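You operate a simulated robot arm through the tools that you are given. There is no shell and no other tool.

Carry out the task below with a simulated two-armed robot. There is one attempt and no reset: what you move stays moved.

## Task
Vent the air hose, pull it out of its reel and give it 5 bar.
Fine: hold the vent till the gauge shows zero before pulling; free the reel and leave it free; pull most of the way; dial before valve; watch the gauge.

The check looks at the end state, three seconds after you hand in, the way a careful person would. Anything else that was tipped, shoved, dropped, spilled or broken makes it a failure.

## Robot
Two 7-joint arms with two-finger parallel grippers on one trunk that stands fixed in place. Base frame: the origin is at the foot of the trunk, x ahead of it, y to its left, z up. Readings come in m, degrees, newtons and seconds.
The left shoulder is at [0.07, 0.163, 1.395], the right one opposite. With the tool pointing down near the work surface each hand reaches from about 0.1 to 0.76 m from the base axis, measured 20 degrees to its own side. Payload 3.43 kg a hand.
Tool frame (each hand has its own): the origin (TCP) lies between the finger pads and is the grasp point; the fingertips stand 0.034 m ahead of it; z points along the fingers, y is the line along which they close. Largest opening 0.128 m; finger width 0.024, thickness 0.012; the body of the gripper, 0.048 by 0.13 m, starts 0.096 m behind the TCP.
Orientation is that of the tool frame in the base frame, as [roll, pitch, yaw] about the fixed x, y, z axes, in that order (R = Rz(yaw) Ry(pitch) Rx(roll)). With the fingers straight down and closing along the base's y, the tool's x points along the base's -x, its y along +y and its z along -z.

## Interface
- The arms move only by the tool nudge_tool. It takes "left_plan", "right_plan" or both (then of equal length, played together; a hand with none holds still); each is a list of rows, each a list of 7 numbers: the shift along the tool's x, y, z in m, then the turn, a rotation vector about the tool's x, y, z in degrees, then the opening in per cent of the stroke, from 0 (shut) to 100 (fully open). In form: [[dx, dy, dz, ax, ay, az, claw], ...]. A call has 1 to 20 rows; each row shifts and turns the commanded pose from where the row before left it, along the tool's axes as they then stand. A row lasts 0.2 s, in which the tool goes at most 0.05 m and 8.6 degrees; a call with a longer step from one row to the next is refused whole, and so is a gripper value outside its range. Where a pose cannot be reached the arm comes as near as it can. A force on the tool above 40 N (or 10 N above the force at the start of the call, whichever is more), or a blocked arm, ends the call early, and 0.2 s more pass. Each finger travels about 0.153 m/s and halts on what it meets, pressing with about 32 N; the grip force reading is that of the motor and also rises with nothing between the fingers. The clock runs only during rows and for 0.2 s after the last one: add rows that do not move to give the fingers time. It gives the time, the measured TCP pose, the force on the tool (base axes), the opening and the grip force at its end, in the units of the frame above (readings bear some noise), with the torque about the TCP (base axes, N m) and any sound that the robot's microphone picked up.
- Cameras (640 x 400 px; columns grow to the right, rows downward): "scene" is now at [0.1273, -0.0491, 1.6431]; the picture's right is [-0.55, -0.84, 0.00], its down [-0.31, 0.20, -0.93] and it looks along [0.78, -0.51, -0.37] (base axes); focal length 285 px, centre (320, 200). "left" rides on the left gripper at [0.076, 0.011, -0.16] in its tool frame; the picture's right is [-0.15, 0.99, 0.00], its down [-0.88, -0.13, -0.46] and it looks along [-0.45, -0.07, 0.89] (tool axes); focal length 234 px, centre (320, 200). "right" rides on the right gripper at [0.076, -0.011, -0.16] in its tool frame; the picture's right is [0.15, 0.99, 0.00], its down [-0.88, 0.13, -0.46] and it looks along [-0.45, 0.07, 0.89] (tool axes); focal length 234 px, centre (320, 200). There is no depth. A picture from a camera that has moved, and an enlarged one, comes with that camera's place and axes in the base frame and with its lens.
- camera(camera): a new picture of that camera. It takes no simulated time.
- move_column(by): slides the trunk up (or, below 0, down) by that many m; the arms and the scene camera ride with it, the base frame stays. It gives what a move gives, with no picture.
- pan_tilt(pan, tilt): turns the head with the scene camera to pan (to the left, within 86 degrees either way) and tilt (down, from -29 to 69), counted from straight ahead of the robot. It gives what a move gives.
- enlarge(camera, box): a new picture of the part [left, top, right, bottom] of that camera's present view, enlarged. It takes no simulated time.
- finish_job(): hands the job in; it is judged then, once.

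Nothing tells you positions but the pictures and the camera data. Unless the task says otherwise, let go and move clear before handing in.

The tools are called by a JSON object that holds its "fn" and its "kwargs". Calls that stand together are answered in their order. nudge_tool: Moves the arms, as the interface text tells. Its arguments: {"type":"object","properties":{"left_plan":{"type":"array"},"right_plan":{"type":"array"}},"required":[]} The other tools are called the same way: move_column (by) moves the trunk up or down; pan_tilt (pan, tilt) turns the head that bears the scene camera; camera (camera) takes a picture; enlarge (camera, box) takes an enlarged picture of a part of a camera's view; finish_job () hands the job in.

At the start:

```text
t: 0.0
left_eef_pos: [0.6011, -0.0012, 1.5764]
left_orientation: [-179.9, 0.0, -179.9]
left_force: [0.2, 0.7, -0.4]
left_moment: [-0.01, 0.0, -0.03]
left_opening: 0.128
left_grip_force: 0.1
right_eef_pos: [0.3628, -0.3752, 1.5587]
right_orientation: [-180.0, 0.0, 180.0]
right_force: [-0.1, -0.2, -0.7]
right_moment: [-0.04, 0.01, 0.0]
right_opening: 0.1279
right_grip_force: 0.1
trunk travel left (down, up): [-0.875, 0.065]
head pan, tilt (commanded): [-33.4, 21.9]
```

scene: 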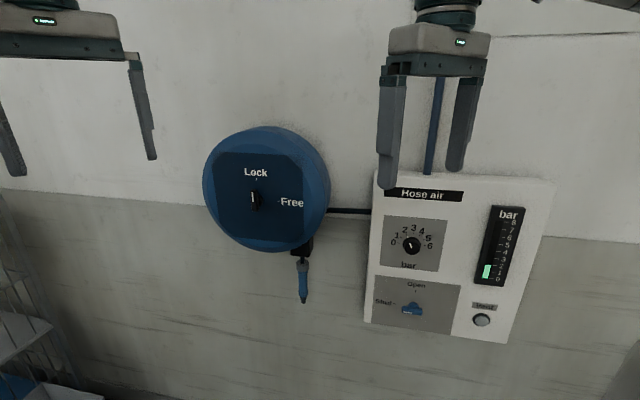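
right: 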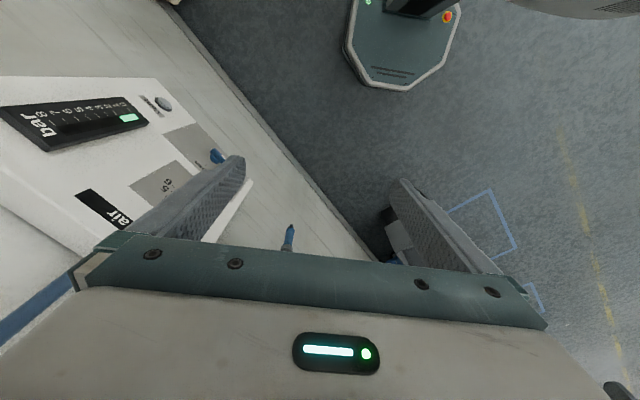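
left: 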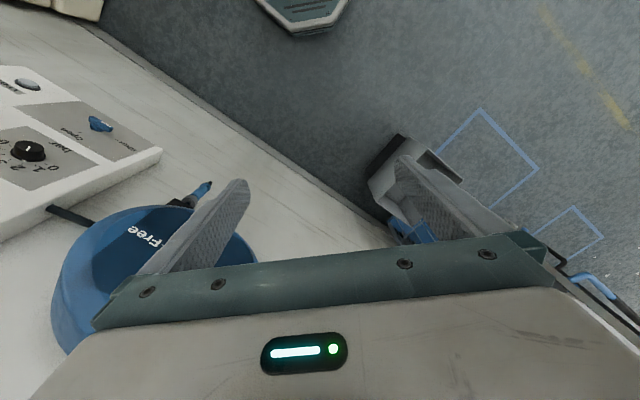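

I see a blue hose reel with a Lock/Free knob and, to its right, a panel with a dial, a shut-off valve, a gauge showing about 1–2 bar and a vent button. I start with enlarged views to locate everything.

{"fn": "enlarge", "kwargs": {"camera": "scene", "box": [360, 160, 560, 350]}}

{"fn": "enlarge", "kwargs": {"camera": "scene", "box": [190, 110, 380, 310]}}

{"fn": "enlarge", "kwargs": {"camera": "left", "box": [0, 40, 260, 360]}}

{"fn": "enlarge", "kwargs": {"camera": "right", "box": [0, 60, 320, 260]}}

```text
2.11 times, centred on (460, 255) of scene
camera zoom: at [0.1273, -0.0491, 1.6431], right [-0.55, -0.84, 0.0], down [-0.31, 0.2, -0.93], along [0.78, -0.51, -0.37], focal length 600 px, centre (25, 84)
```

zoom: 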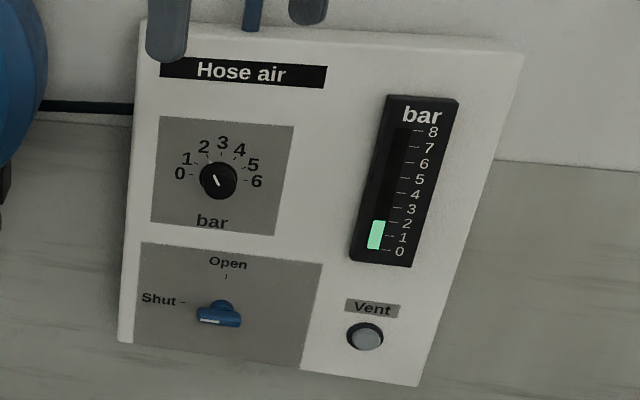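

```text
2.00 times, centred on (285, 210) of scene
camera zoom: at [0.1273, -0.0491, 1.6431], right [-0.55, -0.84, 0.0], down [-0.31, 0.2, -0.93], along [0.78, -0.51, -0.37], focal length 570 px, centre (390, 180)
```

zoom: 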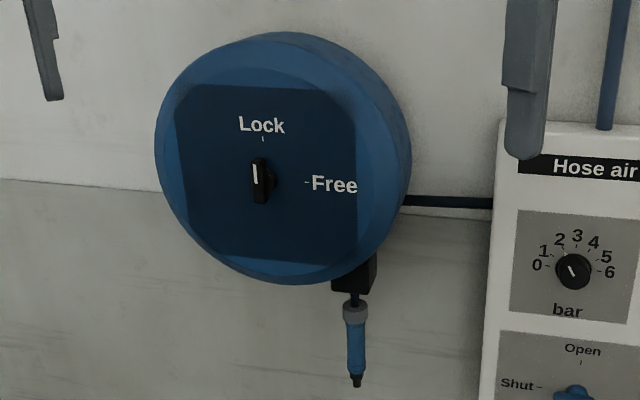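

```text
1.25 times, centred on (130, 200) of left
camera zoom: at [0.526, 0.0103, 1.7375], right [0.14, 0.99, 0.0], down [0.88, -0.13, 0.46], along [0.45, -0.07, -0.89], focal length 293 px, centre (558, 200)
```

zoom: 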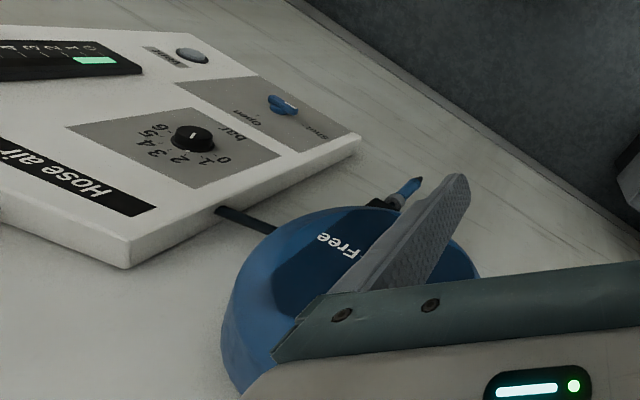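

```text
2.00 times, centred on (160, 160) of right
camera zoom: at [0.2876, -0.3856, 1.7178], right [-0.15, 0.99, 0.0], down [0.88, 0.13, 0.46], along [0.45, 0.07, -0.89], focal length 468 px, centre (640, 280)
```

zoom: 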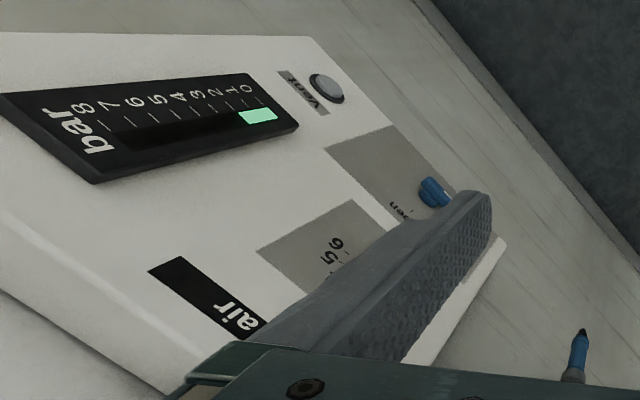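

The panel's wall runs at about 45° on the right. The vent is roughly at (0.41, -0.83, 0.98), the dial at (0.56, -0.64, 1.23) and the reel face near (0.74, -0.36, 1.36). I turn the head to face the panel for a better fix.

{"fn": "pan_tilt", "kwargs": {"pan": -48, "tilt": 28}}

{"fn": "camera", "kwargs": {"camera": "scene"}}

```text
t: 0.8
left_eef_pos: [0.6013, -0.0009, 1.5764]
left_orientation: [-179.9, 0.0, -179.9]
left_force: [0.4, 0.8, -0.3]
left_moment: [0.04, 0.03, 0.0]
left_opening: 0.128
left_grip_force: 0.0
right_eef_pos: [0.3629, -0.3739, 1.5594]
right_orientation: [-180.0, 0.0, -180.0]
right_force: [0.7, 0.1, 0.2]
right_moment: [0.02, -0.02, -0.01]
right_opening: 0.128
right_grip_force: 0.1
trunk travel left (down, up): [-0.875, 0.065]
head pan, tilt (commanded): [-48.0, 28.0]
```

```text
taken
camera scene: at [0.1109, -0.0658, 1.6333], right [-0.74, -0.67, 0.0], down [-0.31, 0.35, -0.88], along [0.59, -0.66, -0.47], focal length 285 px, centre (320, 200)
```

scene: 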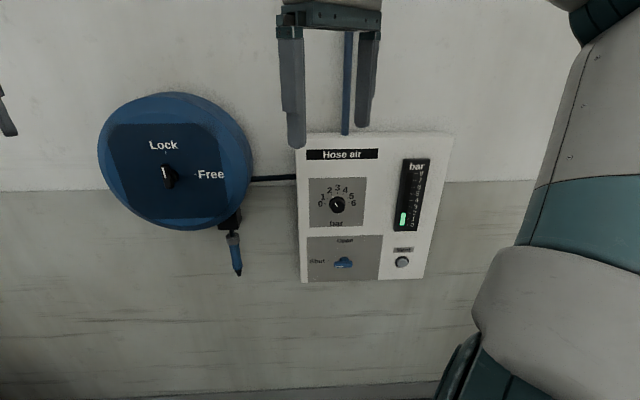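

{"fn": "enlarge", "kwargs": {"camera": "scene", "box": [290, 120, 460, 290]}}

{"fn": "enlarge", "kwargs": {"camera": "scene", "box": [90, 80, 290, 280]}}

{"fn": "camera", "kwargs": {"camera": "left"}}

{"fn": "camera", "kwargs": {"camera": "right"}}

```text
2.35 times, centred on (375, 205) of scene
camera zoom: at [0.1109, -0.0658, 1.6333], right [-0.74, -0.67, 0.0], down [-0.31, 0.35, -0.88], along [0.59, -0.66, -0.47], focal length 671 px, centre (191, 188)
```

zoom: 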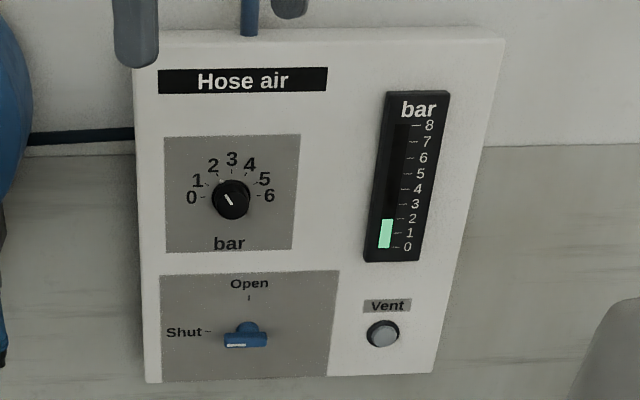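

```text
2.00 times, centred on (190, 180) of scene
camera zoom: at [0.1109, -0.0658, 1.6333], right [-0.74, -0.67, 0.0], down [-0.31, 0.35, -0.88], along [0.59, -0.66, -0.47], focal length 570 px, centre (580, 240)
```

zoom: 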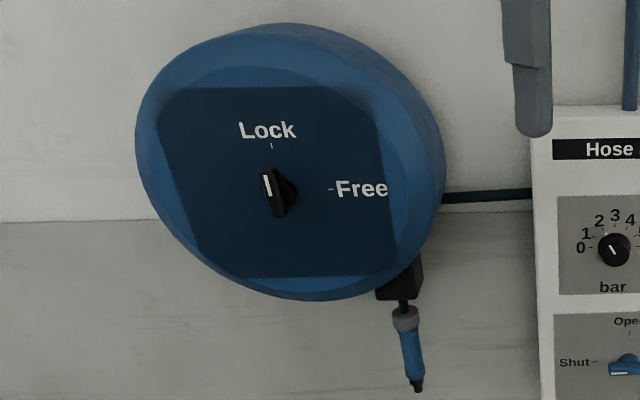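

```text
taken
camera left: at [0.526, 0.0102, 1.7374], right [0.14, 0.99, 0.0], down [0.88, -0.13, 0.46], along [0.45, -0.07, -0.89], focal length 234 px, centre (320, 200)
```

left: 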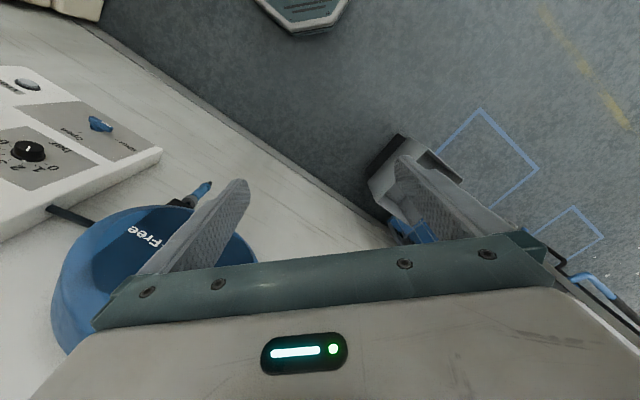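

```text
taken
camera right: at [0.2876, -0.3856, 1.7178], right [-0.15, 0.99, 0.0], down [0.88, 0.13, 0.46], along [0.45, 0.07, -0.89], focal length 234 px, centre (320, 200)
```

right: 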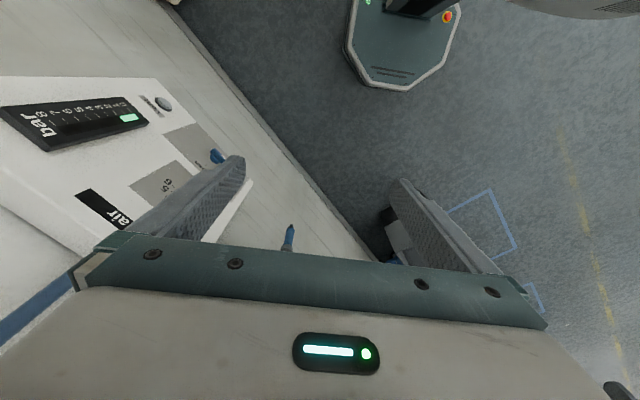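

The wall stands at 45°, and the knob, dial, valve, vent and hose nozzle are now located to within about a centimetre. Before moving the trunk I look around for other objects that could be hit.

{"fn": "pan_tilt", "kwargs": {"pan": 0, "tilt": 40}}

{"fn": "camera", "kwargs": {"camera": "scene"}}

{"fn": "pan_tilt", "kwargs": {"pan": -60, "tilt": 50}}

{"fn": "camera", "kwargs": {"camera": "scene"}}

```text
t: 1.9
left_eef_pos: [0.6017, -0.0009, 1.5775]
left_orientation: [-179.8, -0.1, -179.9]
left_force: [-0.6, -0.8, -0.7]
left_moment: [-0.03, 0.02, 0.01]
left_opening: 0.1279
left_grip_force: 0.1
right_eef_pos: [0.3616, -0.3733, 1.5587]
right_orientation: [-179.9, -0.1, -180.0]
right_force: [-0.4, 0.1, -0.1]
right_moment: [0.06, -0.05, -0.01]
right_opening: 0.1279
right_grip_force: 0.1
trunk travel left (down, up): [-0.875, 0.065]
head pan, tilt (commanded): [0.0, 40.0]
```

```text
taken
camera scene: at [0.1348, 0.0018, 1.6148], right [0.0, -1.0, 0.0], down [-0.64, 0.0, -0.77], along [0.77, 0.0, -0.64], focal length 285 px, centre (320, 200)
```

scene: 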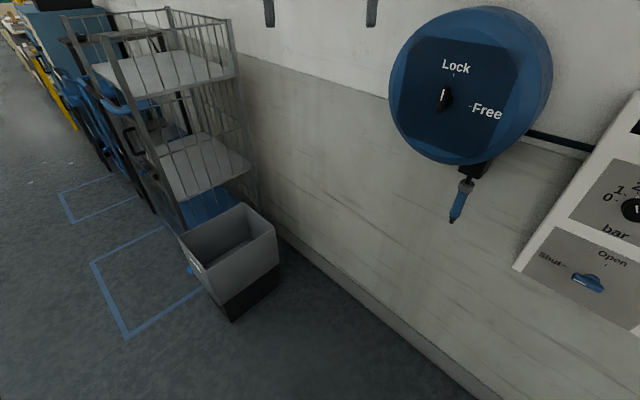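

```text
t: 3.2
left_eef_pos: [0.6013, -0.0018, 1.5774]
left_orientation: [-179.9, 0.0, -179.9]
left_force: [-1.2, 0.0, -0.3]
left_moment: [0.0, 0.0, -0.02]
left_opening: 0.128
left_grip_force: 0.1
right_eef_pos: [0.3627, -0.375, 1.558]
right_orientation: [180.0, -0.1, -179.9]
right_force: [0.4, 0.4, -0.3]
right_moment: [0.03, 0.0, 0.0]
right_opening: 0.1278
right_grip_force: 0.0
trunk travel left (down, up): [-0.875, 0.065]
head pan, tilt (commanded): [-60.0, 50.0]
```

```text
taken
camera scene: at [0.0884, -0.0647, 1.6006], right [-0.87, -0.5, 0.0], down [-0.38, 0.66, -0.64], along [0.32, -0.56, -0.77], focal length 285 px, centre (320, 200)
```

scene: 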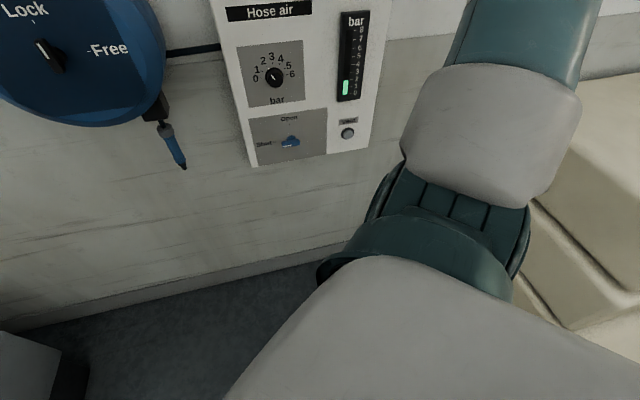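

{"fn": "pan_tilt", "kwargs": {"pan": -86, "tilt": 30}}

{"fn": "camera", "kwargs": {"camera": "scene"}}

```text
t: 4.1
left_eef_pos: [0.6012, -0.0019, 1.5772]
left_orientation: [-179.9, 0.0, -180.0]
left_force: [0.4, -0.1, 0.0]
left_moment: [0.02, -0.04, -0.02]
left_opening: 0.128
left_grip_force: 0.0
right_eef_pos: [0.3614, -0.3743, 1.5574]
right_orientation: [180.0, 0.0, -180.0]
right_force: [-0.8, 0.5, 0.1]
right_moment: [0.01, 0.01, 0.03]
right_opening: 0.1281
right_grip_force: 0.1
trunk travel left (down, up): [-0.875, 0.065]
head pan, tilt (commanded): [-85.9, 30.0]
```

```text
taken
camera scene: at [0.0563, -0.0882, 1.63], right [-1.0, -0.07, 0.0], down [-0.04, 0.5, -0.87], along [0.06, -0.86, -0.5], focal length 285 px, centre (320, 200)
```

scene: 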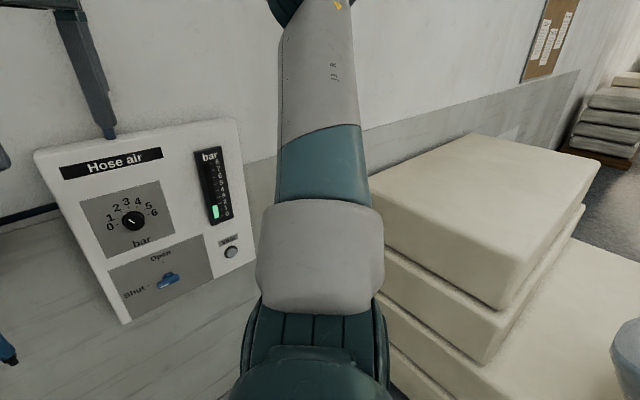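

Stacked white blocks stand to the right of the panel, behind the right elbow, and the floor in front of the wall is clear. I move the right hand out a little, close it and turn it to point straight at the wall.

{"fn": "pan_tilt", "kwargs": {"pan": -48, "tilt": 28}}

{"fn": "nudge_tool", "kwargs": {"right_plan": [[-0.01, -0.04, 0.02, 0, 0, 0, 0], [-0.01, -0.04, 0.02, 0, 0, 0, 0], [-0.01, -0.04, 0.02, 0, 0, 0, 0], [-0.01, -0.04, 0.02, 0, 0, 0, 0], [-0.01, -0.04, 0.02, 0, 0, 0, 0], [0, 0, 0, 2.931, -7.077, 2.931, 0], [0, 0, 0, 2.931, -7.077, 2.931, 0], [0, 0, 0, 2.931, -7.077, 2.931, 0], [0, 0, 0, 2.931, -7.077, 2.931, 0], [0, 0, 0, 2.931, -7.077, 2.931, 0], [0, 0, 0, 2.931, -7.077, 2.931, 0]]}}

{"fn": "camera", "kwargs": {"camera": "scene"}}

```text
t: 5.2
left_eef_pos: [0.6004, -0.0011, 1.5766]
left_orientation: [-179.9, 0.0, -179.9]
left_force: [-0.5, 0.0, -0.3]
left_moment: [0.0, -0.03, -0.01]
left_opening: 0.1281
left_grip_force: 0.0
right_eef_pos: [0.3622, -0.3737, 1.5584]
right_orientation: [179.9, 0.0, -180.0]
right_force: [0.4, 0.3, 0.1]
right_moment: [0.02, 0.04, -0.01]
right_opening: 0.1278
right_grip_force: 0.2
trunk travel left (down, up): [-0.875, 0.065]
head pan, tilt (commanded): [-48.0, 28.0]
```

```text
t: 7.6
left_eef_pos: [0.6034, -0.0033, 1.5759]
left_orientation: [-180.0, 0.0, -179.9]
left_force: [1.1, 0.2, 0.2]
left_moment: [0.01, 0.06, -0.01]
left_opening: 0.128
left_grip_force: 0.1
right_eef_pos: [0.4151, -0.5755, 1.4574]
right_orientation: [-166.8, 44.3, 166.8]
right_force: [0.7, 0.0, -0.5]
right_moment: [0.04, 0.01, 0.01]
right_opening: 0.0
right_grip_force: 32.4
trunk travel left (down, up): [-0.875, 0.065]
head pan, tilt (commanded): [-48.0, 28.0]
```

```text
taken
camera scene: at [0.1131, -0.0668, 1.6331], right [-0.74, -0.67, 0.0], down [-0.32, 0.35, -0.88], along [0.59, -0.66, -0.47], focal length 285 px, centre (320, 200)
```

scene: 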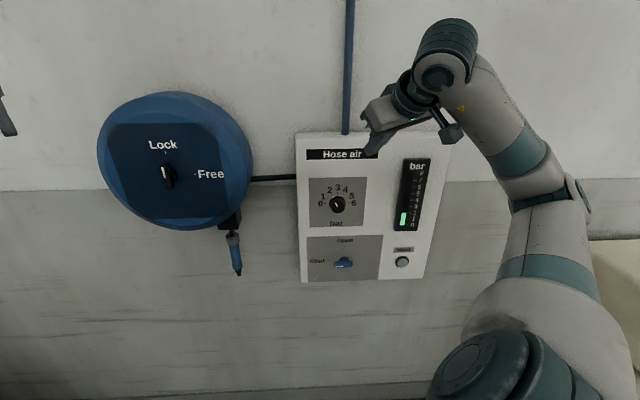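

Half of the turn is done without trouble. I carry on with the second half.

{"fn": "nudge_tool", "kwargs": {"right_plan": [[0, 0, 0, 2.931, -7.077, 2.931, 0], [0, 0, 0, 2.931, -7.077, 2.931, 0], [0, 0, 0, 2.931, -7.077, 2.931, 0], [0, 0, 0, 2.931, -7.077, 2.931, 0], [0, 0, 0, 2.931, -7.077, 2.931, 0], [0, 0, 0, 2.931, -7.077, 2.931, 0], [0, 0, 0, 0, 0, 0, 0]]}}

{"fn": "camera", "kwargs": {"camera": "scene"}}

{"fn": "camera", "kwargs": {"camera": "right"}}

```text
t: 9.2
left_eef_pos: [0.6, -0.0018, 1.5776]
left_orientation: [-179.9, 0.0, -180.0]
left_force: [-0.7, 0.7, 0.6]
left_moment: [0.02, -0.03, 0.0]
left_opening: 0.1282
left_grip_force: 0.0
right_eef_pos: [0.4481, -0.6134, 1.4821]
right_orientation: [-158.1, 87.5, 157.8]
right_force: [1.2, -0.3, 0.3]
right_moment: [0.04, 0.0, -0.01]
right_opening: 0.0001
right_grip_force: 31.4
right hand out of reach, approached as far as the arm can: row 3, 4, 5, 6
trunk travel left (down, up): [-0.875, 0.065]
head pan, tilt (commanded): [-48.0, 28.0]
```

```text
taken
camera scene: at [0.1102, -0.0656, 1.6333], right [-0.74, -0.67, 0.0], down [-0.31, 0.35, -0.88], along [0.59, -0.66, -0.47], focal length 285 px, centre (320, 200)
```

scene: 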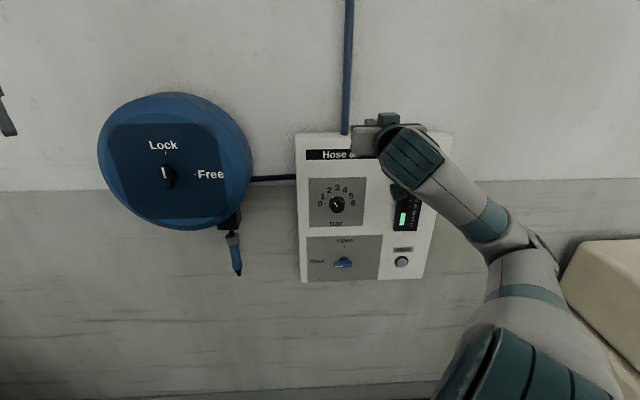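

```text
taken
camera right: at [0.3232, -0.5095, 1.4133], right [0.68, 0.71, -0.16], down [-0.2, 0.4, 0.9], along [0.7, -0.58, 0.41], focal length 234 px, centre (320, 200)
```

right: 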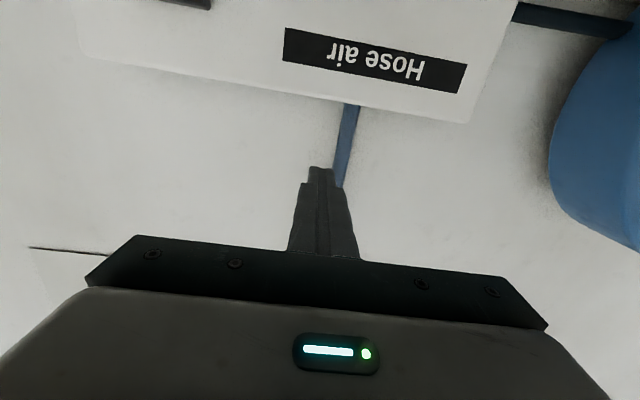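

The hand now points at the wall within about 2°, though the arm ran into its reach or joint limit there. I move it right and down toward the vent, keeping about 10 cm from the panel, and check the reach.

{"fn": "nudge_tool", "kwargs": {"right_plan": [[0.03, -0.02, 0, 0, 0, 0, 0], [0.03, -0.02, 0, 0, 0, 0, 0], [0.03, -0.02, 0, 0, 0, 0, 0], [0.03, -0.02, 0, 0, 0, 0, 0], [0.03, -0.02, 0, 0, 0, 0, 0], [0.03, -0.02, 0, 0, 0, 0, 0], [0.03, -0.02, 0, 0, 0, 0, 0], [0.03, -0.02, 0, 0, 0, 0, 0], [0, 0, 0, 0, 0, 0, 0]]}}

{"fn": "camera", "kwargs": {"camera": "scene"}}

{"fn": "camera", "kwargs": {"camera": "right"}}

```text
t: 11.2
left_eef_pos: [0.6008, -0.0017, 1.577]
left_orientation: [-179.8, -0.1, -179.9]
left_force: [0.4, 0.2, -0.9]
left_moment: [-0.01, -0.02, 0.0]
left_opening: 0.1278
left_grip_force: 0.0
right_eef_pos: [0.4177, -0.6533, 1.445]
right_orientation: [-177.0, 86.9, 136.9]
right_force: [-0.1, 0.2, 0.0]
right_moment: [-0.02, -0.01, -0.01]
right_opening: 0.0
right_grip_force: 31.6
right hand out of reach, approached as far as the arm can: row 1, 2, 3, 4, 5, 6, 7, 8
trunk travel left (down, up): [-0.875, 0.065]
head pan, tilt (commanded): [-48.0, 28.0]
```

```text
taken
camera scene: at [0.1106, -0.0658, 1.6333], right [-0.74, -0.67, 0.0], down [-0.31, 0.35, -0.88], along [0.59, -0.66, -0.47], focal length 285 px, centre (320, 200)
```

scene: 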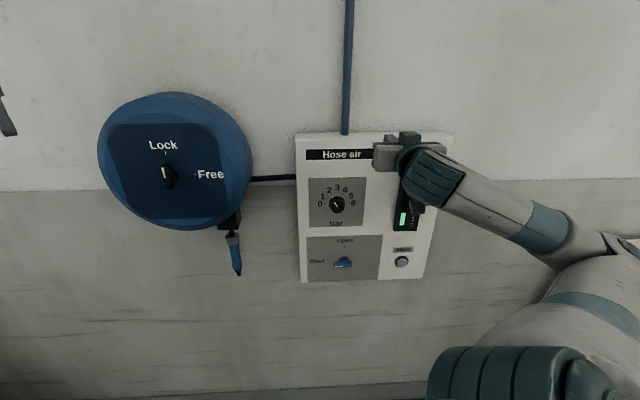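

```text
taken
camera right: at [0.2966, -0.5436, 1.3772], right [0.71, 0.69, -0.15], down [-0.19, 0.39, 0.9], along [0.68, -0.61, 0.4], focal length 234 px, centre (320, 200)
```

right: 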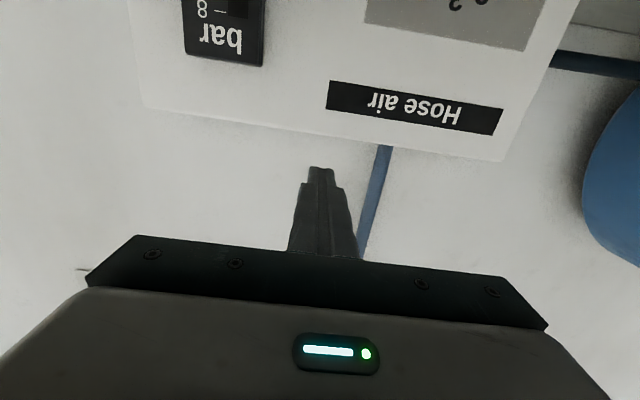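

The arm is stuck against a joint limit with this wrist roll, so the hand could not go down. I roll the hand about its own axis and see whether that frees it.

{"fn": "nudge_tool", "kwargs": {"right_plan": [[0, 0, 0, 0, 0, 8, 0], [0, 0, 0, 0, 0, 8, 0], [0, 0, 0, 0, 0, 8, 0], [0, 0, 0, 0, 0, 8, 0], [0, 0, 0, 0, 0, 8, 0]]}}

{"fn": "camera", "kwargs": {"camera": "scene"}}

```text
t: 12.4
left_eef_pos: [0.6012, -0.0017, 1.5766]
left_orientation: [-179.9, 0.0, -179.8]
left_force: [-0.1, -0.7, -0.1]
left_moment: [0.02, -0.01, 0.02]
left_opening: 0.1281
left_grip_force: 0.2
right_eef_pos: [0.417, -0.6551, 1.4456]
right_orientation: [94.5, 49.9, 47.2]
right_force: [-0.2, -0.9, -0.2]
right_moment: [0.02, 0.03, 0.0]
right_opening: 0.0001
right_grip_force: 32.0
trunk travel left (down, up): [-0.875, 0.065]
head pan, tilt (commanded): [-48.0, 28.0]
```

```text
taken
camera scene: at [0.1107, -0.0659, 1.6333], right [-0.74, -0.67, 0.0], down [-0.31, 0.35, -0.88], along [0.59, -0.66, -0.47], focal length 285 px, centre (320, 200)
```

scene: 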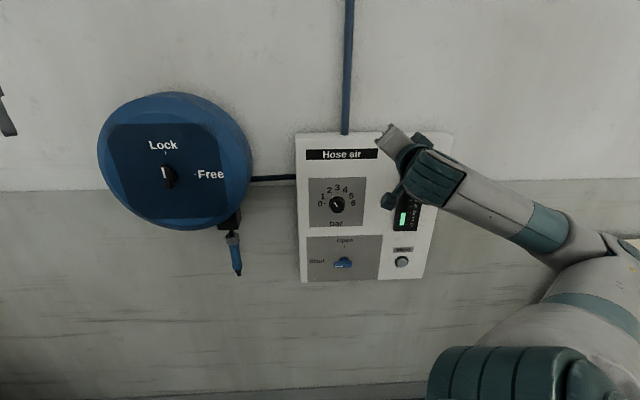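

The roll is free and the tip stayed put. I now test whether the hand can go down with this roll.

{"fn": "nudge_tool", "kwargs": {"right_plan": [[0.023, -0.0193, 0.0015, 0, 0, 0, 0], [0.023, -0.0193, 0.0015, 0, 0, 0, 0], [0.023, -0.0193, 0.0015, 0, 0, 0, 0], [0.023, -0.0193, 0.0015, 0, 0, 0, 0]]}}

{"fn": "camera", "kwargs": {"camera": "scene"}}

```text
t: 13.4
left_eef_pos: [0.6002, -0.001, 1.5764]
left_orientation: [-179.9, 0.0, -180.0]
left_force: [0.6, -0.4, -0.4]
left_moment: [0.0, 0.03, 0.02]
left_opening: 0.128
left_grip_force: 0.1
right_eef_pos: [0.4171, -0.6545, 1.446]
right_orientation: [94.5, 50.0, 47.3]
right_force: [0.6, -0.7, 0.4]
right_moment: [0.02, -0.02, -0.02]
right_opening: 0.0
right_grip_force: 31.9
right hand out of reach, approached as far as the arm can: row 1, 2, 3, 4
trunk travel left (down, up): [-0.875, 0.065]
head pan, tilt (commanded): [-48.0, 28.0]
```

```text
taken
camera scene: at [0.1108, -0.0659, 1.6333], right [-0.74, -0.67, 0.0], down [-0.31, 0.35, -0.88], along [0.59, -0.66, -0.47], focal length 285 px, centre (320, 200)
```

scene: 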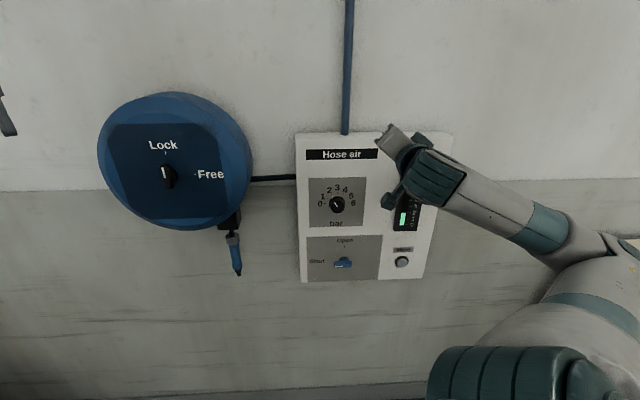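

Only the roll is free, and the folded elbow is what binds. I roll back and swing the fingers down again about the wrist, then approach with the arm more stretched.

{"fn": "nudge_tool", "kwargs": {"right_plan": [[0, 0, 0, 0, 0, -8, 0], [0, 0, 0, 0, 0, -8, 0], [0, 0, 0, 0, 0, -8, 0], [0, 0, 0, 0, 0, -8, 0], [0, 0, 0, 0, 0, -8, 0], [0.03, 0, 0, 0, 8.5, 0, 0], [0.03, 0, 0, 0, 8.5, 0, 0], [0.03, 0, 0, 0, 8.5, 0, 0], [0.03, 0, 0, 0, 8.5, 0, 0], [0.03, 0, 0, 0, 8.5, 0, 0], [0.03, 0, 0, 0, 8.5, 0, 0], [0.03, 0, 0, 0, 8.5, 0, 0]]}}

{"fn": "camera", "kwargs": {"camera": "scene"}}

```text
t: 16.0
left_eef_pos: [0.6005, -0.0009, 1.5762]
left_orientation: [-179.9, 0.0, -179.9]
left_force: [-0.4, 0.9, 0.3]
left_moment: [-0.01, -0.01, 0.02]
left_opening: 0.1278
left_grip_force: 0.0
right_eef_pos: [0.3486, -0.5877, 1.2693]
right_orientation: [-179.8, 27.7, 133.9]
right_force: [0.3, -0.4, 0.3]
right_moment: [0.01, 0.03, -0.02]
right_opening: 0.0
right_grip_force: 31.8
trunk travel left (down, up): [-0.875, 0.065]
head pan, tilt (commanded): [-48.0, 28.0]
```

```text
taken
camera scene: at [0.11, -0.0657, 1.6333], right [-0.74, -0.67, 0.0], down [-0.31, 0.35, -0.88], along [0.59, -0.66, -0.47], focal length 285 px, centre (320, 200)
```

scene: 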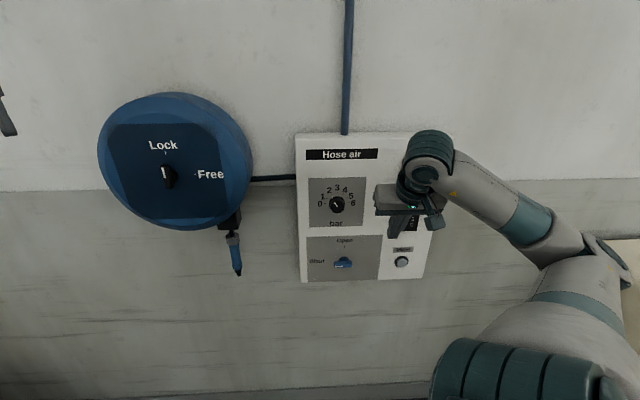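

The hand is free again, pointing steeply down. I lower it by about 0.2 m and then tilt it up to the wall while the wrist stays out.

{"fn": "nudge_tool", "kwargs": {"right_plan": [[0.0186, 0, 0.0354, 0, 0, 0, 0], [0.0186, 0, 0.0354, 0, 0, 0, 0], [0.0186, 0, 0.0354, 0, 0, 0, 0], [0.0186, 0, 0.0354, 0, 0, 0, 0], [0.0186, 0, 0.0354, 0, 0, 0, 0]]}}

{"fn": "camera", "kwargs": {"camera": "scene"}}

```text
t: 17.2
left_eef_pos: [0.6012, -0.0015, 1.5772]
left_orientation: [180.0, 0.0, -179.9]
left_force: [-0.1, -0.3, 0.0]
left_moment: [-0.03, -0.01, -0.01]
left_opening: 0.1277
left_grip_force: 0.0
right_eef_pos: [0.347, -0.5883, 1.07]
right_orientation: [180.0, 27.7, 134.0]
right_force: [-0.4, -0.4, -0.9]
right_moment: [0.01, 0.02, -0.01]
right_opening: 0.0002
right_grip_force: 32.3
trunk travel left (down, up): [-0.875, 0.065]
head pan, tilt (commanded): [-48.0, 28.0]
```

```text
taken
camera scene: at [0.1106, -0.0662, 1.6333], right [-0.74, -0.67, 0.0], down [-0.31, 0.35, -0.88], along [0.59, -0.66, -0.47], focal length 285 px, centre (320, 200)
```

scene: 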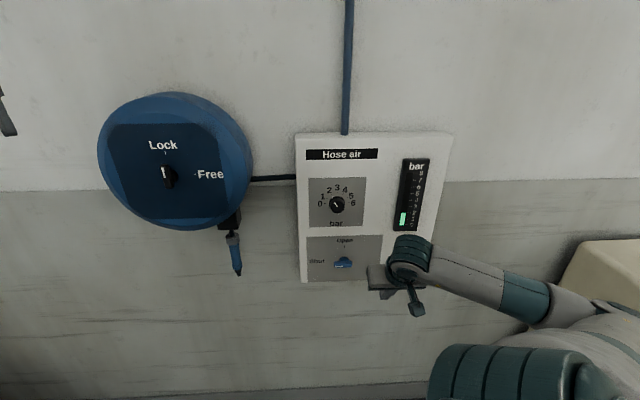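

The forearm comes in from the right, parallel to the wall, so turning to the wall uses up the forearm roll. I go back up high, tilt the hand there with the elbow hanging below, and use the trunk to bring it down afterwards.

{"fn": "nudge_tool", "kwargs": {"right_plan": [[-0.0152, 0.005, -0.0403, 0, 0, 0, 0], [-0.0152, 0.005, -0.0403, 0, 0, 0, 0], [-0.0152, 0.005, -0.0403, 0, 0, 0, 0], [-0.0152, 0.005, -0.0403, 0, 0, 0, 0], [-0.0152, 0.005, -0.0403, 0, 0, 0, 0], [-0.0152, 0.005, -0.0403, 0, 0, 0, 0], [-0.0152, 0.005, -0.0403, 0, 0, 0, 0], [-0.0152, 0.005, -0.0403, 0, 0, 0, 0], [-0.0152, 0.005, -0.0403, 0, 0, 0, 0], [-0.0152, 0.005, -0.0403, 0, 0, 0, 0], [-0.0152, 0.005, -0.0403, 0, 0, 0, 0]]}}

{"fn": "pan_tilt", "kwargs": {"pan": -48, "tilt": 5}}

{"fn": "camera", "kwargs": {"camera": "scene"}}

```text
t: 19.6
left_eef_pos: [0.6016, -0.0003, 1.5772]
left_orientation: [-179.9, 0.0, -179.8]
left_force: [-1.0, 0.4, 0.8]
left_moment: [-0.04, 0.02, 0.01]
left_opening: 0.128
left_grip_force: 0.0
right_eef_pos: [0.367, -0.5412, 1.3556]
right_orientation: [-179.9, 27.9, 133.8]
right_force: [-1.0, -0.5, 0.4]
right_moment: [-0.02, -0.04, -0.03]
right_opening: 0.0003
right_grip_force: 31.8
right hand out of reach, approached as far as the arm can: row 7, 8, 9, 10, 11
trunk travel left (down, up): [-0.875, 0.065]
head pan, tilt (commanded): [-48.0, 28.0]
```

```text
t: 20.4
left_eef_pos: [0.6019, -0.0015, 1.5776]
left_orientation: [-179.9, 0.0, -179.9]
left_force: [-0.5, 1.0, 0.4]
left_moment: [0.02, 0.01, -0.01]
left_opening: 0.1282
left_grip_force: 0.0
right_eef_pos: [0.3659, -0.5414, 1.3569]
right_orientation: [179.9, 27.9, 133.8]
right_force: [0.3, -0.1, 0.1]
right_moment: [0.0, 0.01, -0.01]
right_opening: 0.0
right_grip_force: 32.5
trunk travel left (down, up): [-0.875, 0.065]
head pan, tilt (commanded): [-48.0, 5.0]
```

```text
taken
camera scene: at [0.1112, -0.0664, 1.6704], right [-0.74, -0.67, 0.0], down [-0.06, 0.07, -1.0], along [0.67, -0.74, -0.09], focal length 285 px, centre (320, 200)
```

scene: 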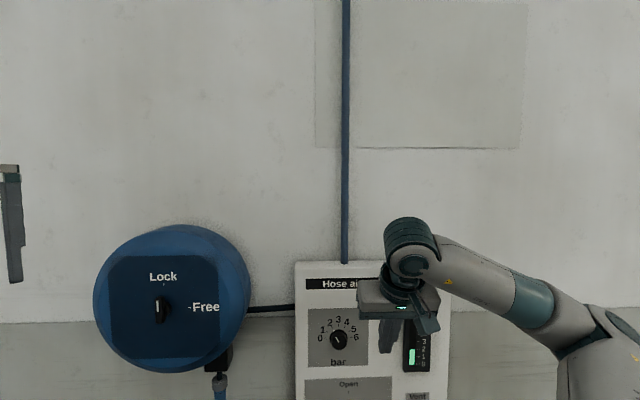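

The hand caught a limit again on the way up with this yaw. I turn the yaw back toward the starting heading and continue upward from there.

{"fn": "nudge_tool", "kwargs": {"right_plan": [[0, 0, 0, 0, 0, -8, 0], [0, 0, 0, 0, 0, -8, 0], [0, 0, 0, 0, 0, -8, 0], [0, 0, 0, 0, 0, -8, 0], [0, 0, 0, 0, 0, -8, 0], [0, 0, -0.03, 0, 0, 0, 0], [0, 0, -0.03, 0, 0, 0, 0], [0, 0, -0.03, 0, 0, 0, 0], [0, 0, -0.03, 0, 0, 0, 0]]}}

{"fn": "camera", "kwargs": {"camera": "scene"}}

```text
t: 22.4
left_eef_pos: [0.6005, -0.0015, 1.5771]
left_orientation: [-179.9, 0.0, -179.8]
left_force: [0.5, 0.3, 0.0]
left_moment: [0.01, -0.03, 0.03]
left_opening: 0.128
left_grip_force: 0.0
right_eef_pos: [0.3723, -0.5442, 1.3593]
right_orientation: [-161.2, 21.1, 177.3]
right_force: [0.1, -1.2, -0.1]
right_moment: [0.02, -0.02, 0.01]
right_opening: 0.0
right_grip_force: 32.2
right hand out of reach, approached as far as the arm can: row 3, 6, 7, 8, 9
trunk travel left (down, up): [-0.875, 0.065]
head pan, tilt (commanded): [-48.0, 5.0]
```

```text
taken
camera scene: at [0.1113, -0.0663, 1.6705], right [-0.74, -0.67, 0.0], down [-0.06, 0.06, -1.0], along [0.67, -0.74, -0.09], focal length 285 px, centre (320, 200)
```

scene: 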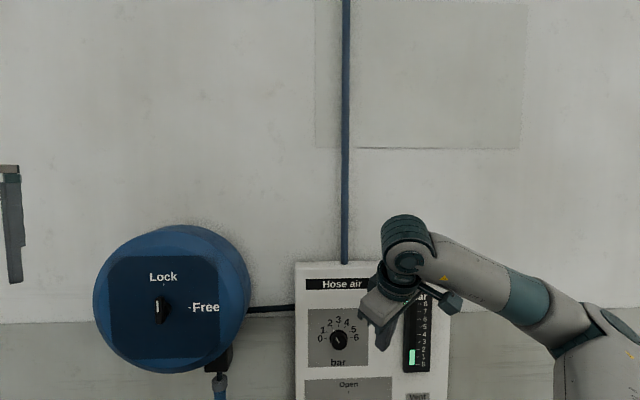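

{"fn": "nudge_tool", "kwargs": {"right_plan": [[0, 0, 0, -4.49, 5.37, 0, 0], [0, 0, 0, -4.49, 5.37, 0, 0], [0, 0, 0, -4.49, 5.37, 0, 0], [0, 0, 0, -4.49, 5.37, 0, 0], [0, 0, -0.04, 0, 0, 0, 0], [0, 0, -0.04, 0, 0, 0, 0], [0, 0, -0.04, 0, 0, 0, 0], [0, 0, -0.04, 0, 0, 0, 0], [0, 0, -0.04, 0, 0, 0, 0]]}}

{"fn": "camera", "kwargs": {"camera": "scene"}}

```text
t: 24.4
left_eef_pos: [0.6009, -0.0007, 1.5782]
left_orientation: [-179.9, 0.0, -179.8]
left_force: [0.2, -0.4, -0.9]
left_moment: [0.02, 0.04, 0.03]
left_opening: 0.128
left_grip_force: 0.0
right_eef_pos: [0.309, -0.5015, 1.3401]
right_orientation: [177.6, 4.3, 174.3]
right_force: [0.4, -0.2, -0.1]
right_moment: [0.03, 0.0, -0.01]
right_opening: 0.0
right_grip_force: 32.0
right hand out of reach, approached as far as the arm can: row 1, 2, 3, 4, 5, 6, 7, 8, 9
trunk travel left (down, up): [-0.875, 0.065]
head pan, tilt (commanded): [-48.0, 5.0]
```

```text
taken
camera scene: at [0.1116, -0.0663, 1.6705], right [-0.74, -0.67, 0.0], down [-0.06, 0.06, -1.0], along [0.67, -0.74, -0.09], focal length 285 px, centre (320, 200)
```

scene: 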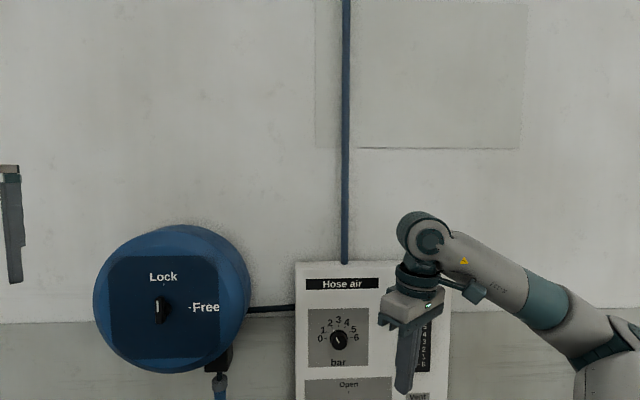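

The upward motion is still blocked because the arm is folded. I stretch the arm toward the wall first, staying clear of the panel, and then go up.

{"fn": "nudge_tool", "kwargs": {"right_plan": [[-0.0231, -0.019, 0, 0, 0, 0, 0], [-0.0231, -0.019, 0, 0, 0, 0, 0], [-0.0231, -0.019, 0, 0, 0, 0, 0], [-0.0231, -0.019, 0, 0, 0, 0, 0], [0, 0, -0.04, 0, 0, 0, 0], [0, 0, -0.04, 0, 0, 0, 0], [0, 0, -0.04, 0, 0, 0, 0], [0, 0, -0.04, 0, 0, 0, 0]]}}

{"fn": "camera", "kwargs": {"camera": "scene"}}

```text
t: 26.2
left_eef_pos: [0.6023, -0.0014, 1.5771]
left_orientation: [-179.9, 0.0, -179.9]
left_force: [0.1, -0.3, 0.0]
left_moment: [-0.03, 0.0, 0.0]
left_opening: 0.1279
left_grip_force: 0.0
right_eef_pos: [0.3178, -0.5029, 1.3385]
right_orientation: [177.8, 3.4, 174.7]
right_force: [-0.2, 1.1, 0.2]
right_moment: [-0.02, -0.03, 0.01]
right_opening: 0.0002
right_grip_force: 31.8
right hand out of reach, approached as far as the arm can: row 1, 2, 3, 4, 5, 6, 7, 8
trunk travel left (down, up): [-0.875, 0.065]
head pan, tilt (commanded): [-48.0, 5.0]
```

```text
taken
camera scene: at [0.1114, -0.0664, 1.6705], right [-0.74, -0.67, 0.0], down [-0.06, 0.06, -1.0], along [0.67, -0.74, -0.09], focal length 285 px, centre (320, 200)
```

scene: 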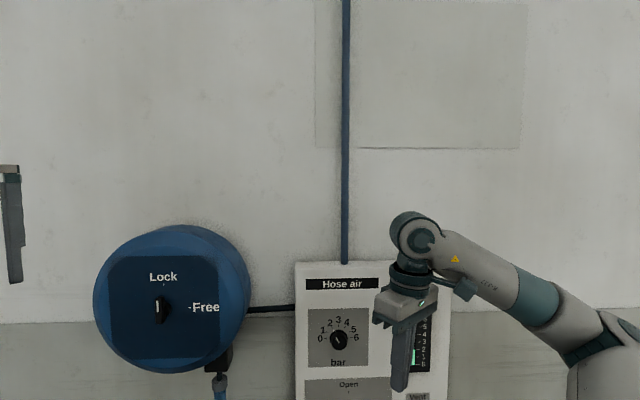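

{"fn": "pan_tilt", "kwargs": {"pan": -75, "tilt": 30}}

{"fn": "camera", "kwargs": {"camera": "scene"}}

{"fn": "camera", "kwargs": {"camera": "left"}}

```text
t: 27.1
left_eef_pos: [0.6014, -0.0013, 1.5772]
left_orientation: [-179.9, 0.1, -179.9]
left_force: [-0.8, 0.0, 0.5]
left_moment: [0.05, 0.0, 0.01]
left_opening: 0.1282
left_grip_force: 0.1
right_eef_pos: [0.3166, -0.5025, 1.3396]
right_orientation: [177.7, 3.4, 174.7]
right_force: [-0.4, -0.5, -0.5]
right_moment: [-0.03, 0.01, 0.0]
right_opening: 0.0001
right_grip_force: 32.1
trunk travel left (down, up): [-0.875, 0.065]
head pan, tilt (commanded): [-75.0, 30.0]
```

```text
taken
camera scene: at [0.0732, -0.0854, 1.6302], right [-0.97, -0.26, 0.0], down [-0.13, 0.48, -0.87], along [0.22, -0.84, -0.5], focal length 285 px, centre (320, 200)
```

scene: 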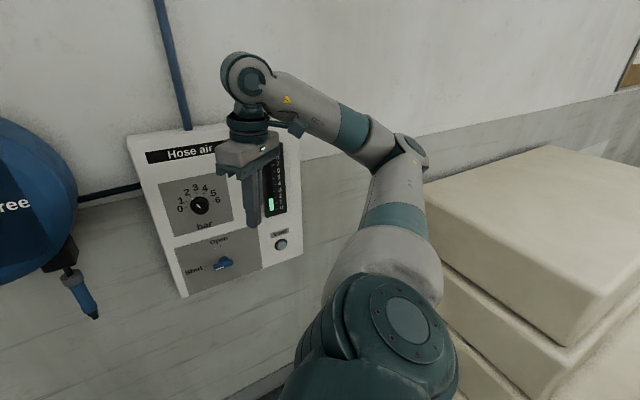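

```text
taken
camera left: at [0.5259, 0.0103, 1.7375], right [0.14, 0.99, 0.0], down [0.88, -0.13, 0.46], along [0.45, -0.07, -0.89], focal length 234 px, centre (320, 200)
```

left: 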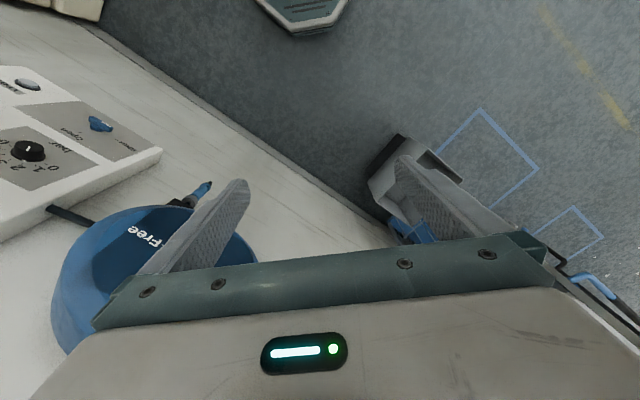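

{"fn": "nudge_tool", "kwargs": {"right_plan": [[0, 0, 0, 0, 0, 8, 0], [0, 0, 0, 0, 0, 8, 0], [0, 0, 0, 0, 0, 8, 0], [0, 0, 0, 0, 0, 8, 0], [0, 0, 0, 0, 0, 8, 0], [0, 0, -0.03, 0, 0, 0, 0], [0, 0, -0.03, 0, 0, 0, 0], [0, 0, -0.03, 0, 0, 0, 0]]}}

{"fn": "camera", "kwargs": {"camera": "scene"}}

```text
t: 29.1
left_eef_pos: [0.6002, -0.0021, 1.5782]
left_orientation: [180.0, 0.0, -179.9]
left_force: [0.3, 0.8, 0.5]
left_moment: [0.02, -0.04, 0.01]
left_opening: 0.1279
left_grip_force: 0.1
right_eef_pos: [0.3149, -0.4605, 1.3202]
right_orientation: [-168.7, -12.6, 135.0]
right_force: [-0.2, -0.2, -0.9]
right_moment: [0.01, -0.04, -0.01]
right_opening: 0.0
right_grip_force: 32.0
right hand out of reach, approached as far as the arm can: row 1, 2, 6, 7
trunk travel left (down, up): [-0.875, 0.065]
head pan, tilt (commanded): [-75.0, 30.0]
stopped in row 8 (right hand): the arm was blocked; the commanded pose is now the measured one
```

```text
taken
camera scene: at [0.0713, -0.0862, 1.6302], right [-0.97, -0.26, 0.0], down [-0.13, 0.48, -0.87], along [0.22, -0.84, -0.5], focal length 285 px, centre (320, 200)
```

scene: 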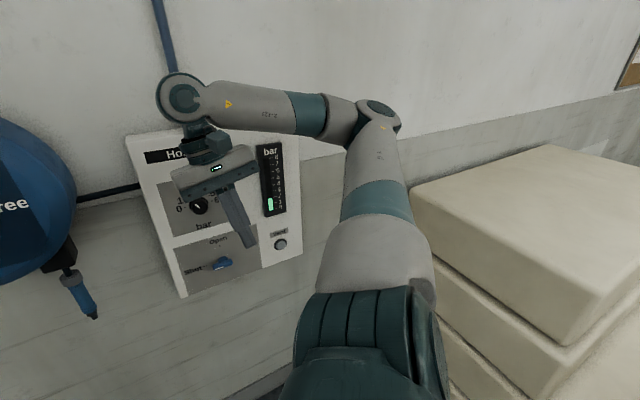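

The arm shifted to a different posture and stopped. I try going straight up in the base frame from here.

{"fn": "nudge_tool", "kwargs": {"right_plan": [[0.0076, -0.0067, -0.0335, 0, 0, 0, 0], [0.0076, -0.0067, -0.0335, 0, 0, 0, 0], [0.0076, -0.0067, -0.0335, 0, 0, 0, 0], [0.0076, -0.0067, -0.0335, 0, 0, 0, 0]]}}

{"fn": "camera", "kwargs": {"camera": "scene"}}

```text
t: 30.1
left_eef_pos: [0.602, -0.0, 1.5763]
left_orientation: [-180.0, 0.0, -180.0]
left_force: [-0.2, 0.6, 0.1]
left_moment: [0.0, 0.02, 0.02]
left_opening: 0.128
left_grip_force: 0.0
right_eef_pos: [0.315, -0.4586, 1.462]
right_orientation: [-168.5, -12.5, 135.2]
right_force: [0.1, 0.0, 0.2]
right_moment: [-0.03, 0.03, 0.03]
right_opening: 0.0
right_grip_force: 32.4
trunk travel left (down, up): [-0.875, 0.065]
head pan, tilt (commanded): [-75.0, 30.0]
```

```text
taken
camera scene: at [0.073, -0.0835, 1.6301], right [-0.97, -0.26, 0.0], down [-0.13, 0.48, -0.87], along [0.22, -0.84, -0.5], focal length 285 px, centre (320, 200)
```

scene: 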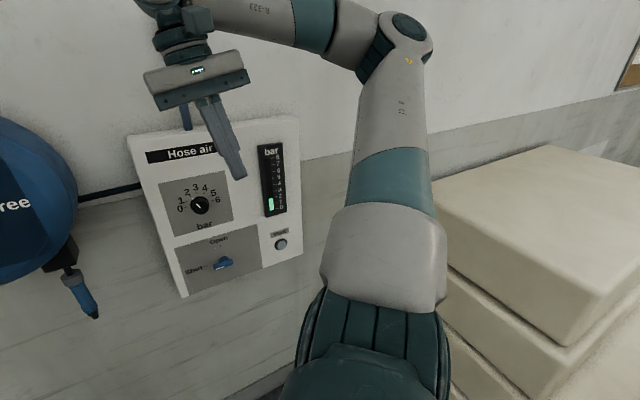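

The arm is free again, with the elbow up. The better posture is elbow above the shoulder with the hand well above shoulder height, so I raise the hand and tilt it to the wall in two halves there.

{"fn": "nudge_tool", "kwargs": {"right_plan": [[0.0085, -0.0075, -0.0375, 0, 0, 0, 0], [0.0085, -0.0075, -0.0375, 0, 0, 0, 0], [0.0085, -0.0075, -0.0375, 0, 0, 0, 0], [0.0085, -0.0075, -0.0375, 0, 0, 0, 0], [-0.024, 0, 0, -0.622, -7.866, 0.777, 0], [-0.024, 0, 0, -0.622, -7.866, 0.777, 0], [-0.024, 0, 0, -0.622, -7.866, 0.777, 0], [-0.024, 0, 0, -0.622, -7.866, 0.777, 0], [-0.024, 0, 0, -0.622, -7.866, 0.777, 0], [-0.024, 0, 0, -0.622, -7.866, 0.777, 0]]}}

{"fn": "pan_tilt", "kwargs": {"pan": -60, "tilt": 0}}

{"fn": "camera", "kwargs": {"camera": "scene"}}

```text
t: 32.4
left_eef_pos: [0.6002, -0.0014, 1.5765]
left_orientation: [-180.0, 0.0, -179.8]
left_force: [0.7, 0.7, -0.7]
left_moment: [-0.01, 0.0, 0.02]
left_opening: 0.128
left_grip_force: 0.0
right_eef_pos: [0.4195, -0.5576, 1.6237]
right_orientation: [-171.7, 34.9, 138.6]
right_force: [-1.1, 0.3, -0.1]
right_moment: [-0.05, -0.02, -0.02]
right_opening: 0.0
right_grip_force: 31.9
right hand out of reach, approached as far as the arm can: row 4
trunk travel left (down, up): [-0.875, 0.065]
head pan, tilt (commanded): [-75.0, 30.0]
```

```text
t: 33.3
left_eef_pos: [0.6013, -0.0018, 1.5757]
left_orientation: [-179.8, 0.0, -179.9]
left_force: [-0.4, 0.3, 1.4]
left_moment: [0.01, -0.01, -0.04]
left_opening: 0.1278
left_grip_force: 0.0
right_eef_pos: [0.4186, -0.5571, 1.6223]
right_orientation: [-171.8, 34.7, 138.4]
right_force: [-0.1, -0.5, -0.2]
right_moment: [-0.02, -0.03, 0.0]
right_opening: 0.0
right_grip_force: 31.1
trunk travel left (down, up): [-0.875, 0.065]
head pan, tilt (commanded): [-60.0, 0.0]
```

```text
taken
camera scene: at [0.0949, -0.0761, 1.6783], right [-0.87, -0.5, 0.0], down [0.0, 0.0, -1.0], along [0.5, -0.87, 0.0], focal length 285 px, centre (320, 200)
```

scene: 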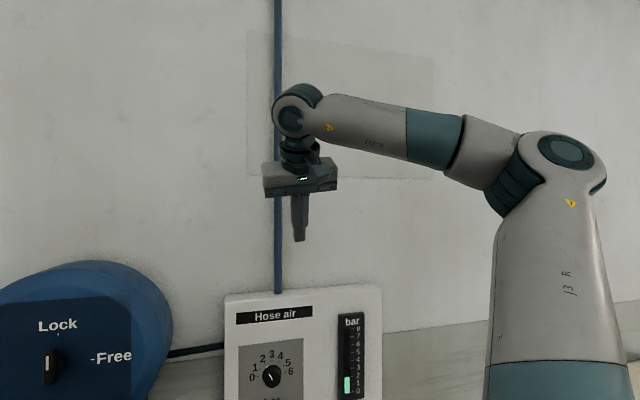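

Now the upper arm is nearly upright and the forearm points away from it, which is the posture I want. I finish tilting the hand up to the wall.

{"fn": "nudge_tool", "kwargs": {"right_plan": [[-0.022, 0, 0, -0.622, -7.866, 0.777, 0], [-0.022, 0, 0, -0.622, -7.866, 0.777, 0], [-0.022, 0, 0, -0.622, -7.866, 0.777, 0], [-0.022, 0, 0, -0.622, -7.866, 0.777, 0], [-0.022, 0, 0, -0.622, -7.866, 0.777, 0], [-0.022, 0, 0, -0.622, -7.866, 0.777, 0], [-0.022, 0, 0, -0.622, -7.866, 0.777, 0], [0, 0, 0, 0, 0, 0, 0]]}}

{"fn": "camera", "kwargs": {"camera": "scene"}}

```text
t: 35.1
left_eef_pos: [0.6018, -0.0007, 1.577]
left_orientation: [-179.8, 0.0, -179.8]
left_force: [-0.4, 1.2, -0.3]
left_moment: [-0.02, -0.03, -0.01]
left_opening: 0.128
left_grip_force: 0.1
right_eef_pos: [0.4777, -0.6049, 1.7495]
right_orientation: [-45.2, 89.8, -89.8]
right_force: [-0.2, 0.8, -0.7]
right_moment: [-0.03, 0.01, 0.01]
right_opening: 0.0003
right_grip_force: 32.0
trunk travel left (down, up): [-0.875, 0.065]
head pan, tilt (commanded): [-60.0, 0.0]
```

```text
taken
camera scene: at [0.0948, -0.0759, 1.6784], right [-0.87, -0.5, 0.0], down [0.0, 0.0, -1.0], along [0.5, -0.87, 0.0], focal length 285 px, centre (320, 200)
```

scene: 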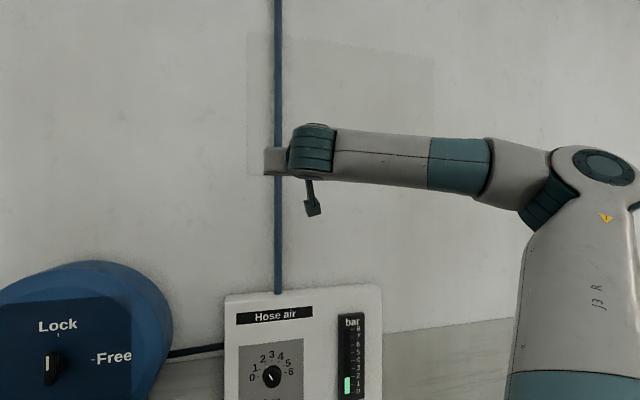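

The hand points squarely at the wall at u≈0.09, 0.77 m out. I shift it 0.2 m to the right to line up with the vent before lowering the trunk.

{"fn": "nudge_tool", "kwargs": {"right_plan": [[0, -0.04, 0, 0, 0, 0, 0], [0, -0.04, 0, 0, 0, 0, 0], [0, -0.04, 0, 0, 0, 0, 0], [0, -0.04, 0, 0, 0, 0, 0], [0, -0.04, 0, 0, 0, 0, 0], [0, 0, 0, 0, 0, 0, 0]]}}

{"fn": "pan_tilt", "kwargs": {"pan": -80, "tilt": 15}}

{"fn": "camera", "kwargs": {"camera": "scene"}}

```text
t: 36.5
left_eef_pos: [0.6014, -0.0004, 1.5758]
left_orientation: [-179.9, 0.0, -179.9]
left_force: [0.8, -0.4, -0.3]
left_moment: [0.0, -0.01, -0.02]
left_opening: 0.1277
left_grip_force: 0.0
right_eef_pos: [0.3393, -0.7473, 1.7501]
right_orientation: [-80.3, 89.8, -125.1]
right_force: [0.6, -0.2, 0.6]
right_moment: [0.02, 0.01, 0.0]
right_opening: 0.0002
right_grip_force: 31.7
trunk travel left (down, up): [-0.875, 0.065]
head pan, tilt (commanded): [-60.0, 0.0]
```

```text
t: 37.3
left_eef_pos: [0.6013, -0.0001, 1.5765]
left_orientation: [-179.8, 0.0, -179.9]
left_force: [-0.3, -0.3, -0.8]
left_moment: [0.01, 0.02, 0.04]
left_opening: 0.128
left_grip_force: 0.0
right_eef_pos: [0.3407, -0.7466, 1.7511]
right_orientation: [-79.2, 89.7, -123.9]
right_force: [-0.2, 0.0, -0.5]
right_moment: [0.03, -0.05, 0.01]
right_opening: 0.0002
right_grip_force: 32.0
trunk travel left (down, up): [-0.875, 0.065]
head pan, tilt (commanded): [-80.0, 15.0]
```

```text
taken
camera scene: at [0.0666, -0.0897, 1.6543], right [-0.98, -0.17, 0.0], down [-0.05, 0.25, -0.97], along [0.17, -0.95, -0.26], focal length 285 px, centre (320, 200)
```

scene: 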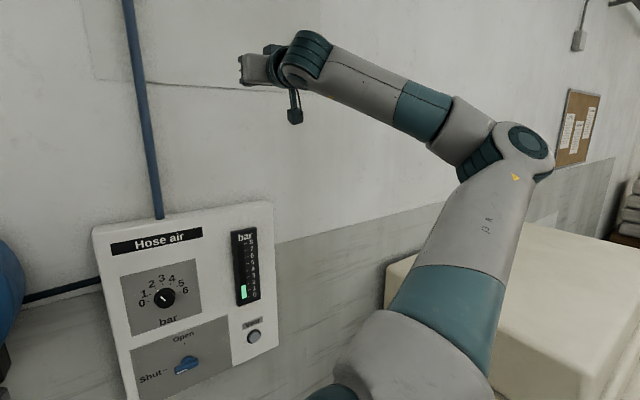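

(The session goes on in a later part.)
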